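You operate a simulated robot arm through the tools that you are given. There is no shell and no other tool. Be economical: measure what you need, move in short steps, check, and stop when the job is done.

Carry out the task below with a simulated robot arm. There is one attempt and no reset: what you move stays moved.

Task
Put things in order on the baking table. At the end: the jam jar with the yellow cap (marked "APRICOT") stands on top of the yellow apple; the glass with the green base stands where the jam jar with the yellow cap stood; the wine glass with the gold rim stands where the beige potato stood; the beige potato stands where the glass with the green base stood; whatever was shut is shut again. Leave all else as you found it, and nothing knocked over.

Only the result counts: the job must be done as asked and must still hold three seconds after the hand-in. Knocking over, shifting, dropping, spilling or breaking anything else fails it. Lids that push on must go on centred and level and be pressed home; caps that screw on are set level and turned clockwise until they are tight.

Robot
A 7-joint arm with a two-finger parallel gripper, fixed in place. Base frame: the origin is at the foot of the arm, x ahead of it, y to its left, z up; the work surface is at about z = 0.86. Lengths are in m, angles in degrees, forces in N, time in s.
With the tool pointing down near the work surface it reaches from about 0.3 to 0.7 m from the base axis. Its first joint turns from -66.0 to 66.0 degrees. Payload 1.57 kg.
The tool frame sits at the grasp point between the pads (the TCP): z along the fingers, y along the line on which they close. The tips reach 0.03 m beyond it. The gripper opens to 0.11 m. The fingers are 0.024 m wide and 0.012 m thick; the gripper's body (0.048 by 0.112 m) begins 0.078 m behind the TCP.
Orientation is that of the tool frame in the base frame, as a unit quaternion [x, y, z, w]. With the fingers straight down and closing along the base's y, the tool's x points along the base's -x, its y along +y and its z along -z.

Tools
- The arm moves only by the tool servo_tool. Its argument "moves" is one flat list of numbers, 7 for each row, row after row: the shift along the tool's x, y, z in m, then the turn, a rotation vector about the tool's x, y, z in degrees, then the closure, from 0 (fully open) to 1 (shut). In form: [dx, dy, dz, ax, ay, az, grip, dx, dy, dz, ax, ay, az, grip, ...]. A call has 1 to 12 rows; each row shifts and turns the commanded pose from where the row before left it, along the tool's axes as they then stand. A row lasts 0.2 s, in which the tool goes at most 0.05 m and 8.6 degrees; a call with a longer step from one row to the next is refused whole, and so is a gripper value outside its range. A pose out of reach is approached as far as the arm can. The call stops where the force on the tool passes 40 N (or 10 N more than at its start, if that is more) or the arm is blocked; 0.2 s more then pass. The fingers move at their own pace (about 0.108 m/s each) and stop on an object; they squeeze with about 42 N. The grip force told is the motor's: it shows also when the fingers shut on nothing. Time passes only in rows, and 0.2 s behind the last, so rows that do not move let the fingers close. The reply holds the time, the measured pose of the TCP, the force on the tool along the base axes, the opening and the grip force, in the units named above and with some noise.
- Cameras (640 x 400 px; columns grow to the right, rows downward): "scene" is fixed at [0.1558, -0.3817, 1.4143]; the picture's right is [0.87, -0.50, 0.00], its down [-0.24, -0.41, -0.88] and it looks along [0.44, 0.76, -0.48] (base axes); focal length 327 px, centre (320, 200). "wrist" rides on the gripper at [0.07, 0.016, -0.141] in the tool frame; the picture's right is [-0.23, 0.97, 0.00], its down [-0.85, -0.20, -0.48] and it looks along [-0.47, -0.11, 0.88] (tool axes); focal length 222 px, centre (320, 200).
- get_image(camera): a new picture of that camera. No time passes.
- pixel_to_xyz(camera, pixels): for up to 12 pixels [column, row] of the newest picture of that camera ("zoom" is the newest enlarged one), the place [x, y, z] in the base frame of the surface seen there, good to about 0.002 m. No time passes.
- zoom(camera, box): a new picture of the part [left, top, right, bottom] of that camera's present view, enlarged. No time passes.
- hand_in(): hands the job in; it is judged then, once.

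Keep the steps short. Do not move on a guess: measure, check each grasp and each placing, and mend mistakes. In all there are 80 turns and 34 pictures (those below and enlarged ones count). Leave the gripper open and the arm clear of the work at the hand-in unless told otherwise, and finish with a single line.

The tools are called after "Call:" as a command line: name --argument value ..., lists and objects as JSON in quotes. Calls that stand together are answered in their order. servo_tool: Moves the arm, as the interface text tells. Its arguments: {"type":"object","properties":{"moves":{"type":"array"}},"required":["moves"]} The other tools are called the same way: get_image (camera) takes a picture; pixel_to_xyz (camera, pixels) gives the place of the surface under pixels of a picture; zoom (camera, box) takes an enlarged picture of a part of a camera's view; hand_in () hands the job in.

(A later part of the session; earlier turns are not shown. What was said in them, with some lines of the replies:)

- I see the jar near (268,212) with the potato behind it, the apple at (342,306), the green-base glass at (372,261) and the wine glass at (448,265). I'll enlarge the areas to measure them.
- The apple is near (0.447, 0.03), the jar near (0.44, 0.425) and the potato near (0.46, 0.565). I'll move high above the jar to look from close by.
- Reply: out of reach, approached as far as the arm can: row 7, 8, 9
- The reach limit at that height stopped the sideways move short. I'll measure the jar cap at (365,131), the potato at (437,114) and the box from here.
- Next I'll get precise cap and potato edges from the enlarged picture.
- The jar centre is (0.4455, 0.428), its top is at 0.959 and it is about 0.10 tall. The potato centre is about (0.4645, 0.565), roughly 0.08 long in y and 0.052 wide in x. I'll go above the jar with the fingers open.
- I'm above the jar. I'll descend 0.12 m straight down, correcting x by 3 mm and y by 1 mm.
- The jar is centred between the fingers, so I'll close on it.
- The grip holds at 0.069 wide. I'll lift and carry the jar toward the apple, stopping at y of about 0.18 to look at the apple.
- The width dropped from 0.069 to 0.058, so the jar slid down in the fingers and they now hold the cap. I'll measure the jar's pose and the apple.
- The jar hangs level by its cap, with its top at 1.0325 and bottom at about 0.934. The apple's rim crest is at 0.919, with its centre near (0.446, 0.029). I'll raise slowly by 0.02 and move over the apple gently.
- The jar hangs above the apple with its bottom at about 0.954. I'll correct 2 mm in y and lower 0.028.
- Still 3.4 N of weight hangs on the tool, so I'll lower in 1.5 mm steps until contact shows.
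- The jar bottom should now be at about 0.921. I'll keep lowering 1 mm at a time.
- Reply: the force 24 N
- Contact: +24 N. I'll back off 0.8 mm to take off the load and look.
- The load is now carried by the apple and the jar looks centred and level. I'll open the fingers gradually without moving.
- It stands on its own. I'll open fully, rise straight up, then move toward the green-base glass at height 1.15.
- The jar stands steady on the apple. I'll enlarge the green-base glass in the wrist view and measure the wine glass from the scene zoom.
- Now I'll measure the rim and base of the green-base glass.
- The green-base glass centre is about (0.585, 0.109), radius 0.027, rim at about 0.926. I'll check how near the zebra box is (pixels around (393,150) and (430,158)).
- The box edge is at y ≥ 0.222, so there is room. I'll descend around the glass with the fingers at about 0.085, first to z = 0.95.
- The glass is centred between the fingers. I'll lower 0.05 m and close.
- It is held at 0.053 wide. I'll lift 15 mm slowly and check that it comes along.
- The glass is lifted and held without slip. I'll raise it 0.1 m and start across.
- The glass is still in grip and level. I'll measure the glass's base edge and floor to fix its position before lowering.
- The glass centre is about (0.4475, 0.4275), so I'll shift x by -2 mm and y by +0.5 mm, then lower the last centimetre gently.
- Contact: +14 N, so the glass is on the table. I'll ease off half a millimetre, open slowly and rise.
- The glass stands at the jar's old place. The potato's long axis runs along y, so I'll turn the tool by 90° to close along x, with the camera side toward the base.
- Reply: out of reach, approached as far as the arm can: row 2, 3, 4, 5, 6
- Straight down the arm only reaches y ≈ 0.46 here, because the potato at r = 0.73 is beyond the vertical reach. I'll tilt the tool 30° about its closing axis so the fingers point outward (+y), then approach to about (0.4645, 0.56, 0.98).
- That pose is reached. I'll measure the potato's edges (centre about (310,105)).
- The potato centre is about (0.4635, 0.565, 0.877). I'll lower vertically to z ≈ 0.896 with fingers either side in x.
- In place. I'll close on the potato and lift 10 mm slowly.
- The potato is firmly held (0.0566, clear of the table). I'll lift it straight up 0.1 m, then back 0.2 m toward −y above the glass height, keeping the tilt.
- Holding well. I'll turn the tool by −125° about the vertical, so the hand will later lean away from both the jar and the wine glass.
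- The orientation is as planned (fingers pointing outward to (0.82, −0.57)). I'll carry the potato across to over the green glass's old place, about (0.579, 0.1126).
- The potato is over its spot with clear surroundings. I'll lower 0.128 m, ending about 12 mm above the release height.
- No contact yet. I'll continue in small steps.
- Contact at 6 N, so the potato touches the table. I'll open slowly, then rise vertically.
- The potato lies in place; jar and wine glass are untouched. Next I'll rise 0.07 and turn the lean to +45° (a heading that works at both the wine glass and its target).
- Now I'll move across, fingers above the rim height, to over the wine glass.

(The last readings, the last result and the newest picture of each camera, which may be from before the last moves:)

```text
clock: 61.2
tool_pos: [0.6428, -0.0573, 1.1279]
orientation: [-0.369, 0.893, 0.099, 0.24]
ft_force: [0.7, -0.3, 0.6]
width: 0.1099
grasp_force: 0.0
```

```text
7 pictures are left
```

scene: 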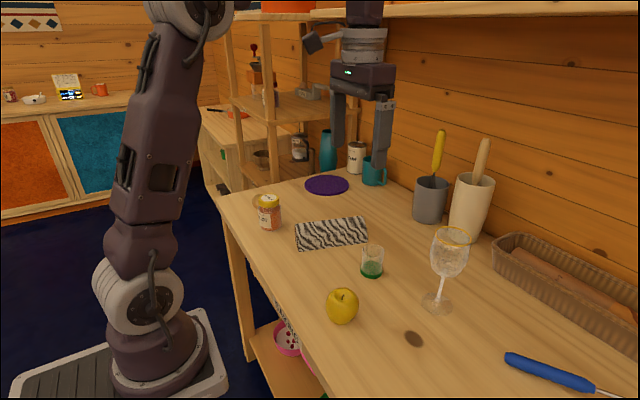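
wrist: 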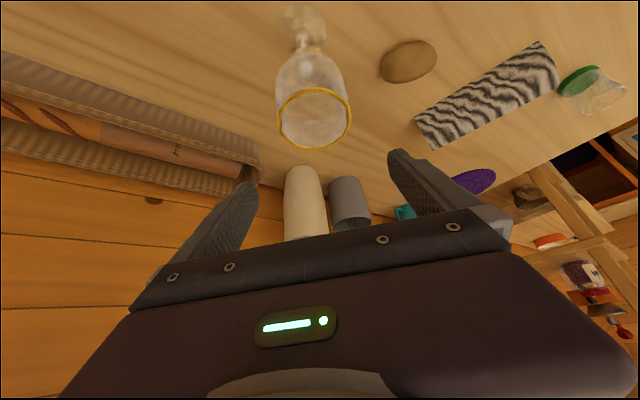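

I can see the gold rim near (314,118). I'll measure the rim, bowl and base.

Call:
pixel_to_xyz --camera "wrist" --pixels '[[279, 108], [351, 122], [315, 89], [318, 148], [289, 94], [344, 98], [290, 140], [346, 138], [277, 88], [347, 85], [283, 20], [322, 20]]'

```text
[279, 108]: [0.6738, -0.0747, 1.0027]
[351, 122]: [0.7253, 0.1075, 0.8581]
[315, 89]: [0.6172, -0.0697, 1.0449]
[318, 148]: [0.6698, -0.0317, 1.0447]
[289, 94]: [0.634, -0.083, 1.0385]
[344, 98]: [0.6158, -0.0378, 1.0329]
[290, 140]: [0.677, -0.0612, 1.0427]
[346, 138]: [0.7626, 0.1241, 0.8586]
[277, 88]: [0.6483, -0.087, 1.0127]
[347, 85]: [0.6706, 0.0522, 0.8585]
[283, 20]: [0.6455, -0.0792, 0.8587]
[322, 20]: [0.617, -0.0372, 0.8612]
```

The wine glass axis is about (0.645, −0.052), bowl radius about 0.038, rim at 1.046. I'll lower around the bowl to TCP z = 0.994.

Call:
servo_tool --moves '[0.0134, 0.0003, 0.0232, 0, 0, 0, 0, 0.0134, 0.0003, 0.0232, 0, 0, 0, 0, 0.0134, 0.0003, 0.0232, 0, 0, 0, 0, 0.0134, 0.0003, 0.0232, 0, 0, 0, 0, 0.0134, 0.0002, 0.0232, 0, 0, 0, 0, 0, 0, 0, 0, 0, 0, 0]'

Call:
zoom --camera "scene" --box '[380, 200, 508, 280]'

```text
clock: 62.6
tool_pos: [0.6431, -0.0524, 0.9921]
orientation: [-0.369, 0.893, 0.098, 0.239]
ft_force: [0.3, 0.4, 0.1]
width: 0.11
grasp_force: 0.1
```

```text
5.00 times, centred on (444, 240) of scene
```

zoom: 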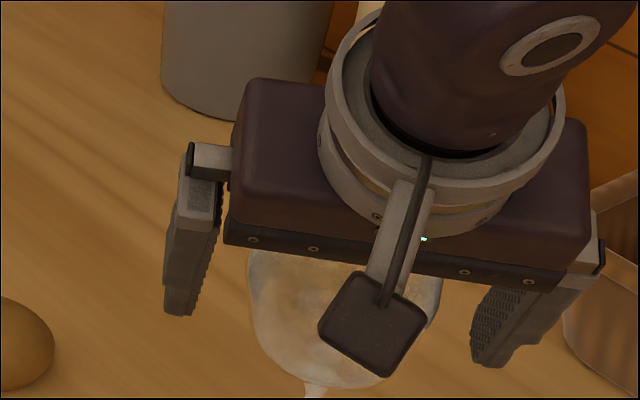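

The bowl is between the fingers, roughly centred. I'll close gradually.

Call:
servo_tool --moves '[0, 0, 0, 0, 0, 0, 0.15, 0, 0, 0, 0, 0, 0, 0.24, 0, 0, 0, 0, 0, 0, 0.28, 0, 0, 0, 0, 0, 0, 0.32, 0, 0, 0, 0, 0, 0, 0.36, 0, 0, 0, 0, 0, 0, 0.4, 0, 0, 0, 0, 0, 0, 1, 0, 0, 0, 0, 0, 0, 1]'

```text
clock: 64.4
tool_pos: [0.6426, -0.0542, 0.9932]
orientation: [-0.369, 0.893, 0.099, 0.239]
ft_force: [-0.8, 1.5, 1.5]
width: 0.0742
grasp_force: 42.2
```

It is gripped at 0.0742. I'll lift 15 mm slowly and check.

Call:
servo_tool --moves '[-0.001, 0, -0.0017, 0, 0, 0, 1, -0.002, 0, -0.0035, 0, 0, 0, 1, -0.0025, 0, -0.0043, 0, 0, 0, 1, -0.002, 0, -0.0035, 0, 0, 0, 1, 0, 0, 0, 0, 0, 0, 1, 0, 0, 0, 0, 0, 0, 1]'

Call:
zoom --camera "scene" --box '[360, 215, 520, 315]'

```text
clock: 65.8
tool_pos: [0.6409, -0.055, 1.0086]
orientation: [-0.369, 0.893, 0.1, 0.239]
ft_force: [0.4, 0.0, -1.6]
width: 0.074
grasp_force: 42.3
```

```text
4.00 times, centred on (440, 265) of scene
```

zoom: 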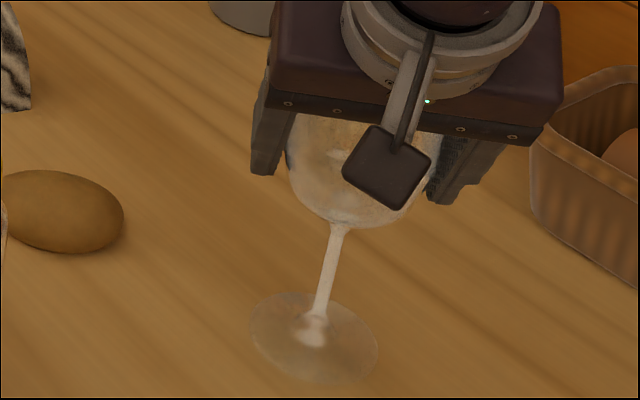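

The wine glass hangs upright without slipping. I'll lift it further by 0.087 and begin the slow carry.

Call:
servo_tool --moves '[-0.005, 0, -0.0087, 0, 0, 0, 1, -0.0087, 0, -0.0151, 0, 0, 0, 1, -0.0087, 0, -0.0151, 0, 0, 0, 1, -0.0087, 0, -0.0151, 0, 0, 0, 1, -0.0087, 0, -0.0151, 0, 0, 0, 1, -0.0037, 0, -0.0064, 0, 0, 0, 1, 0, 0, 0, 0, 0, 0, 1, -0.0062, 0.0123, 0.0036, 0, 0, 0, 1, -0.01245, 0.02464, 0.0072, 0, 0, 0, 1, -0.01245, 0.02464, 0.0072, 0, 0, 0, 1, -0.0062, 0.0123, 0.0036, 0, 0, 0, 1, 0, 0, 0, 0, 0, 0, 1]'

```text
clock: 68.4
tool_pos: [0.6178, 0.0275, 1.0934]
orientation: [-0.369, 0.893, 0.099, 0.239]
ft_force: [0.3, 0.9, -1.2]
width: 0.0741
grasp_force: 42.2
```

Steady. I'll continue across.

Call:
servo_tool --moves '[-0.0062, 0.0123, 0.0036, 0, 0, 0, 1, -0.01245, 0.02464, 0.0072, 0, 0, 0, 1, -0.01245, 0.02464, 0.0072, 0, 0, 0, 1, -0.01245, 0.02464, 0.0072, 0, 0, 0, 1, -0.01245, 0.02464, 0.0072, 0, 0, 0, 1, -0.01245, 0.02464, 0.0072, 0, 0, 0, 1, -0.01245, 0.02464, 0.0072, 0, 0, 0, 1, -0.01245, 0.02464, 0.0072, 0, 0, 0, 1, -0.01245, 0.02464, 0.0072, 0, 0, 0, 1, -0.0062, 0.0123, 0.0036, 0, 0, 0, 1, 0, 0, 0, 0, 0, 0, 1]'

```text
clock: 70.8
tool_pos: [0.5529, 0.2747, 1.0926]
orientation: [-0.369, 0.893, 0.099, 0.239]
ft_force: [0.4, 0.5, -1.7]
width: 0.074
grasp_force: 41.9
```

Past the box's far side next. I'll continue with a slight descent to z = 1.073.

Call:
servo_tool --moves '[-0.0056, 0.0123, 0.0047, 0, 0, 0, 1, -0.0112, 0.02464, 0.0094, 0, 0, 0, 1, -0.0112, 0.02464, 0.0094, 0, 0, 0, 1, -0.0112, 0.02464, 0.0094, 0, 0, 0, 1, -0.0112, 0.02464, 0.0094, 0, 0, 0, 1, -0.0112, 0.02464, 0.0094, 0, 0, 0, 1, -0.0112, 0.02464, 0.0094, 0, 0, 0, 1, -0.0056, 0.0123, 0.0047, 0, 0, 0, 1, 0, 0, 0, 0, 0, 0, 1]'

```text
clock: 72.8
tool_pos: [0.5039, 0.4693, 1.0784]
orientation: [-0.369, 0.893, 0.099, 0.239]
ft_force: [-0.5, -0.5, -1.6]
width: 0.0735
grasp_force: 42.3
```

Next is to over the potato's old spot: TCP (0.4605, 0.5615), lowered to 1.023.

Call:
servo_tool --moves '[-0.0002, 0.008, 0.0054, 0, 0, 0, 1, -0.0004, 0.016, 0.0108, 0, 0, 0, 1, -0.0004, 0.016, 0.0108, 0, 0, 0, 1, -0.0004, 0.016, 0.0108, 0, 0, 0, 1, -0.0004, 0.016, 0.0108, 0, 0, 0, 1, -0.0004, 0.016, 0.0108, 0, 0, 0, 1, -0.0002, 0.008, 0.0054, 0, 0, 0, 1, 0, 0, 0, 0, 0, 0, 1]'

Call:
get_image --camera "wrist"

```text
clock: 74.6
tool_pos: [0.4608, 0.5621, 1.0185]
orientation: [-0.368, 0.893, 0.098, 0.24]
ft_force: [0.1, -0.4, -2.1]
width: 0.0738
grasp_force: 42.3
```

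```text
4 pictures are left
```

wrist: 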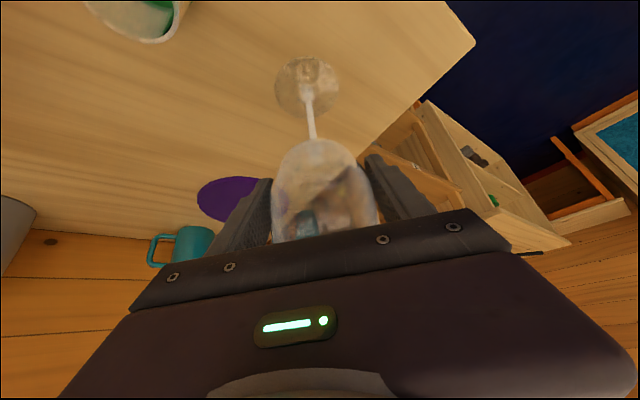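

That pose is reached. I'll measure the glass's foot (ellipse around (307,87)) for position and level.

Call:
pixel_to_xyz --camera "wrist" --pixels '[[278, 88], [336, 84], [304, 60], [290, 110], [330, 104], [284, 70], [328, 66], [309, 120], [312, 145]]'

```text
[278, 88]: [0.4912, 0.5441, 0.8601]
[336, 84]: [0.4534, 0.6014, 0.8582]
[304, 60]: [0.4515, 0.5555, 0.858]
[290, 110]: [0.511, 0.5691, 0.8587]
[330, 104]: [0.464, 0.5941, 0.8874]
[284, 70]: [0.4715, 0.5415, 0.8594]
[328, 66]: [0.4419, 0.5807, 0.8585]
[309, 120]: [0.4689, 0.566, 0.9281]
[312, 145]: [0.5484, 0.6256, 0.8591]
```

The foot centre works out at about (0.462, 0.565), directly below the grip, so the glass is upright and on target. I'll lower 0.020 slowly, then in 1.5 mm steps.

Call:
servo_tool --moves '[0.0015, -0.001, 0.0026, 0, 0, 0, 1, 0.003, 0, 0.0052, 0, 0, 0, 1, 0.003, 0, 0.0052, 0, 0, 0, 1, 0.0025, 0, 0.0043, 0, 0, 0, 1, 0, 0, 0, 0, 0, 0, 1]'

Call:
servo_tool --moves '[0.00075, 0, 0.0013, 0, 0, 0, 1, 0, 0, 0, 0, 0, 0, 1]'

Call:
servo_tool --moves '[0.0005, 0, 0.0009, 0, 0, 0, 1, 0, 0, 0, 0, 0, 0, 1]'

```text
clock: 75.8
tool_pos: [0.4611, 0.5614, 1.0005]
orientation: [-0.369, 0.893, 0.099, 0.24]
ft_force: [-0.1, 0.8, -0.6]
width: 0.0738
grasp_force: 41.8
```

```text
clock: 76.4
tool_pos: [0.4603, 0.5608, 0.999]
orientation: [-0.369, 0.893, 0.099, 0.239]
ft_force: [0.2, 0.4, -1.9]
width: 0.0737
grasp_force: 41.8
```

```text
clock: 77.0
tool_pos: [0.461, 0.5597, 0.998]
orientation: [-0.369, 0.893, 0.099, 0.239]
ft_force: [0.4, -0.7, -2.2]
width: 0.0737
grasp_force: 42.5
```

No contact yet. More 1 mm steps.

Call:
servo_tool --moves '[0.0006, 0, 0.001, 0, 0, 0, 1, 0, 0, 0, 0, 0, 0, 1]'

Call:
servo_tool --moves '[0.0006, 0, 0.001, 0, 0, 0, 1, 0, 0, 0, 0, 0, 0, 1]'

Call:
servo_tool --moves '[0.0005, 0, 0.0008, 0, 0, 0, 1, 0, 0, 0, 0, 0, 0, 1]'

```text
clock: 77.6
tool_pos: [0.4607, 0.5606, 0.9982]
orientation: [-0.368, 0.893, 0.099, 0.24]
ft_force: [0.2, -0.8, -1.5]
width: 0.0735
grasp_force: 41.8
```

```text
clock: 78.2
tool_pos: [0.4602, 0.5605, 0.9967]
orientation: [-0.369, 0.892, 0.099, 0.239]
ft_force: [-0.4, 0.1, -2.4]
width: 0.0736
grasp_force: 41.8
```

```text
clock: 78.8
tool_pos: [0.4617, 0.5602, 0.9958]
orientation: [-0.369, 0.893, 0.098, 0.239]
ft_force: [-0.4, -0.6, -1.2]
width: 0.0737
grasp_force: 42.2
```

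Call:
servo_tool --moves '[0.0005, 0, 0.0008, 0, 0, 0, 1, 0, 0, 0, 0, 0, 0, 1]'

Call:
servo_tool --moves '[0.0005, 0, 0.0008, 0, 0, 0, 1, 0, 0, 0, 0, 0, 0, 1]'

Call:
servo_tool --moves '[0.0005, 0, 0.0008, 0, 0, 0, 1, 0, 0, 0, 0, 0, 0, 1]'

```text
clock: 79.4
tool_pos: [0.4605, 0.5607, 0.9945]
orientation: [-0.368, 0.893, 0.099, 0.239]
ft_force: [-1.1, 1.0, -1.0]
width: 0.0737
grasp_force: 42.0
```

```text
clock: 80.0
tool_pos: [0.46, 0.5611, 0.9947]
orientation: [-0.369, 0.893, 0.099, 0.239]
ft_force: [0.0, -0.4, -0.6]
width: 0.074
grasp_force: 42.2
```

```text
clock: 80.6
tool_pos: [0.4595, 0.5602, 0.9923]
orientation: [-0.369, 0.893, 0.099, 0.239]
ft_force: [-0.5, 0.4, 0.4]
width: 0.074
grasp_force: 41.6
```

The force is turning positive, so contact is beginning. One more 0.7 mm step.

Call:
servo_tool --moves '[0.00035, 0, 0.0006, 0, 0, 0, 1, 0, 0, 0, 0, 0, 0, 1]'

Call:
zoom --camera "scene" --box '[190, 110, 350, 210]'

```text
clock: 81.2
tool_pos: [0.4593, 0.5614, 0.9929]
orientation: [-0.368, 0.893, 0.099, 0.24]
ft_force: [-4.2, -2.2, 9.1]
width: 0.0738
grasp_force: 42.0
```

```text
4.00 times, centred on (270, 160) of scene
```

zoom: 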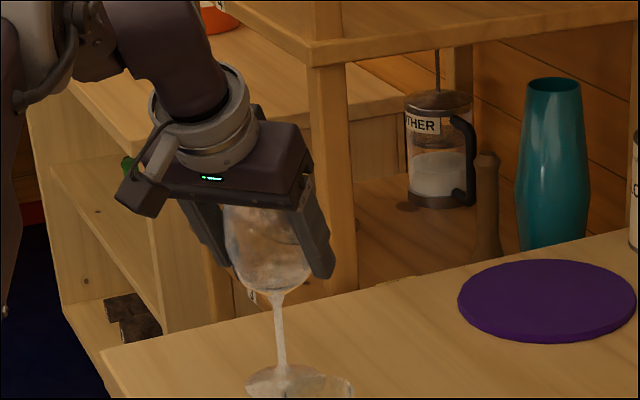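

The wine glass is upright on the table with 9 N of contact. I'll release slowly, then withdraw back along the fingers.

Call:
servo_tool --moves '[-0.0002, 0, -0.0003, 0, 0, 0, 1, 0, 0, 0, 0, 0, 0, 0.33, 0, 0, 0, 0, 0, 0, 0.31, 0, 0, 0, 0, 0, 0, 0.28, 0, 0, 0, 0, 0, 0, 0.2, 0, 0, 0, 0, 0, 0, 0.1, 0, 0, 0, 0, 0, 0, 0, 0, 0, -0.005, 0, 0, 0, 0, 0, 0, -0.015, 0, 0, 0, 0, 0, 0, -0.025, 0, 0, 0, 0, 0, 0, -0.03, 0, 0, 0, 0]'

Call:
servo_tool --moves '[0, 0, -0.03, 0, 0, 0, 0, 0, 0, -0.03, 0, 0, 0, 0, 0, 0, -0.03, 0, 0, 0, 0, 0, 0, 0, 0, 0, 0, 0]'

Call:
get_image --camera "scene"

```text
clock: 83.6
tool_pos: [0.4312, 0.5339, 1.0585]
orientation: [-0.369, 0.892, 0.099, 0.239]
ft_force: [-0.8, -0.7, -1.5]
width: 0.11
grasp_force: 0.0
```

```text
clock: 84.6
tool_pos: [0.4004, 0.5005, 1.1354]
orientation: [-0.369, 0.893, 0.099, 0.239]
ft_force: [0.6, -0.9, -0.5]
width: 0.1102
grasp_force: 0.0
```

```text
2 pictures are left
```

scene: 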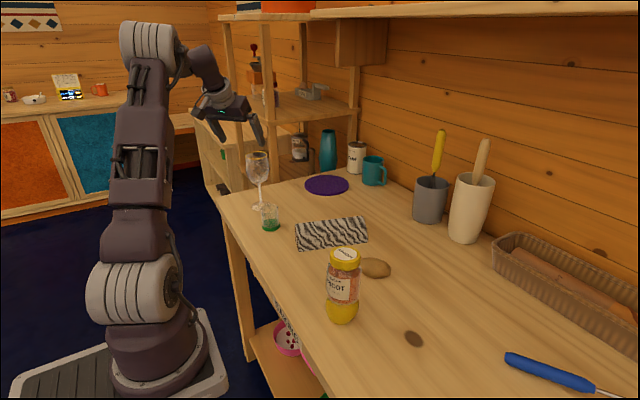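

All four stand as asked. A quick check of positions: jar top, green glass, potato and wine glass foot.

Call:
pixel_to_xyz --camera "scene" --pixels '[[345, 254], [336, 253], [353, 255], [271, 229], [262, 225], [280, 225], [375, 267], [262, 209], [252, 207], [245, 155], [269, 156], [342, 318]]'

Call:
zoom --camera "scene" --box '[220, 140, 400, 330]'

```text
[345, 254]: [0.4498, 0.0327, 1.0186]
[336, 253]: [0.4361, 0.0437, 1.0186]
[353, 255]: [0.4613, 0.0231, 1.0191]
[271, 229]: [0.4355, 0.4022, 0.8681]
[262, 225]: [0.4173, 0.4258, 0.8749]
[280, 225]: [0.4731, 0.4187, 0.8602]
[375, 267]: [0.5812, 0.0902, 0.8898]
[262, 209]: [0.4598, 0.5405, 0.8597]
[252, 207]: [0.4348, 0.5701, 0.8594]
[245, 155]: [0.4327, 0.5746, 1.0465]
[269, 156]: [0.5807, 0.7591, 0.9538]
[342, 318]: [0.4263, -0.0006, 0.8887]
```

```text
2.11 times, centred on (310, 235) of scene
```

zoom: 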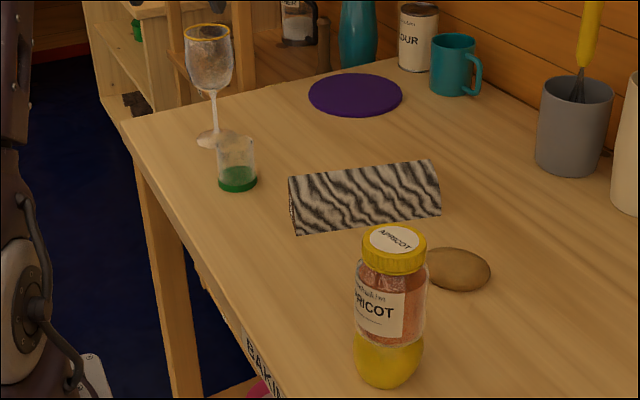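

The jar is level on the apple with its top at 1.0187. The green glass, potato and wine glass all stand on target, the gripper is open and the arm is clear, so I'm handing in.

Call:
hand_in

```text
The job is handed in.
```

The jam jar stands on the yellow apple, and the green-base glass, wine glass and potato stand in their asked places; nothing shut was opened, nothing was knocked over, and the job is handed in.
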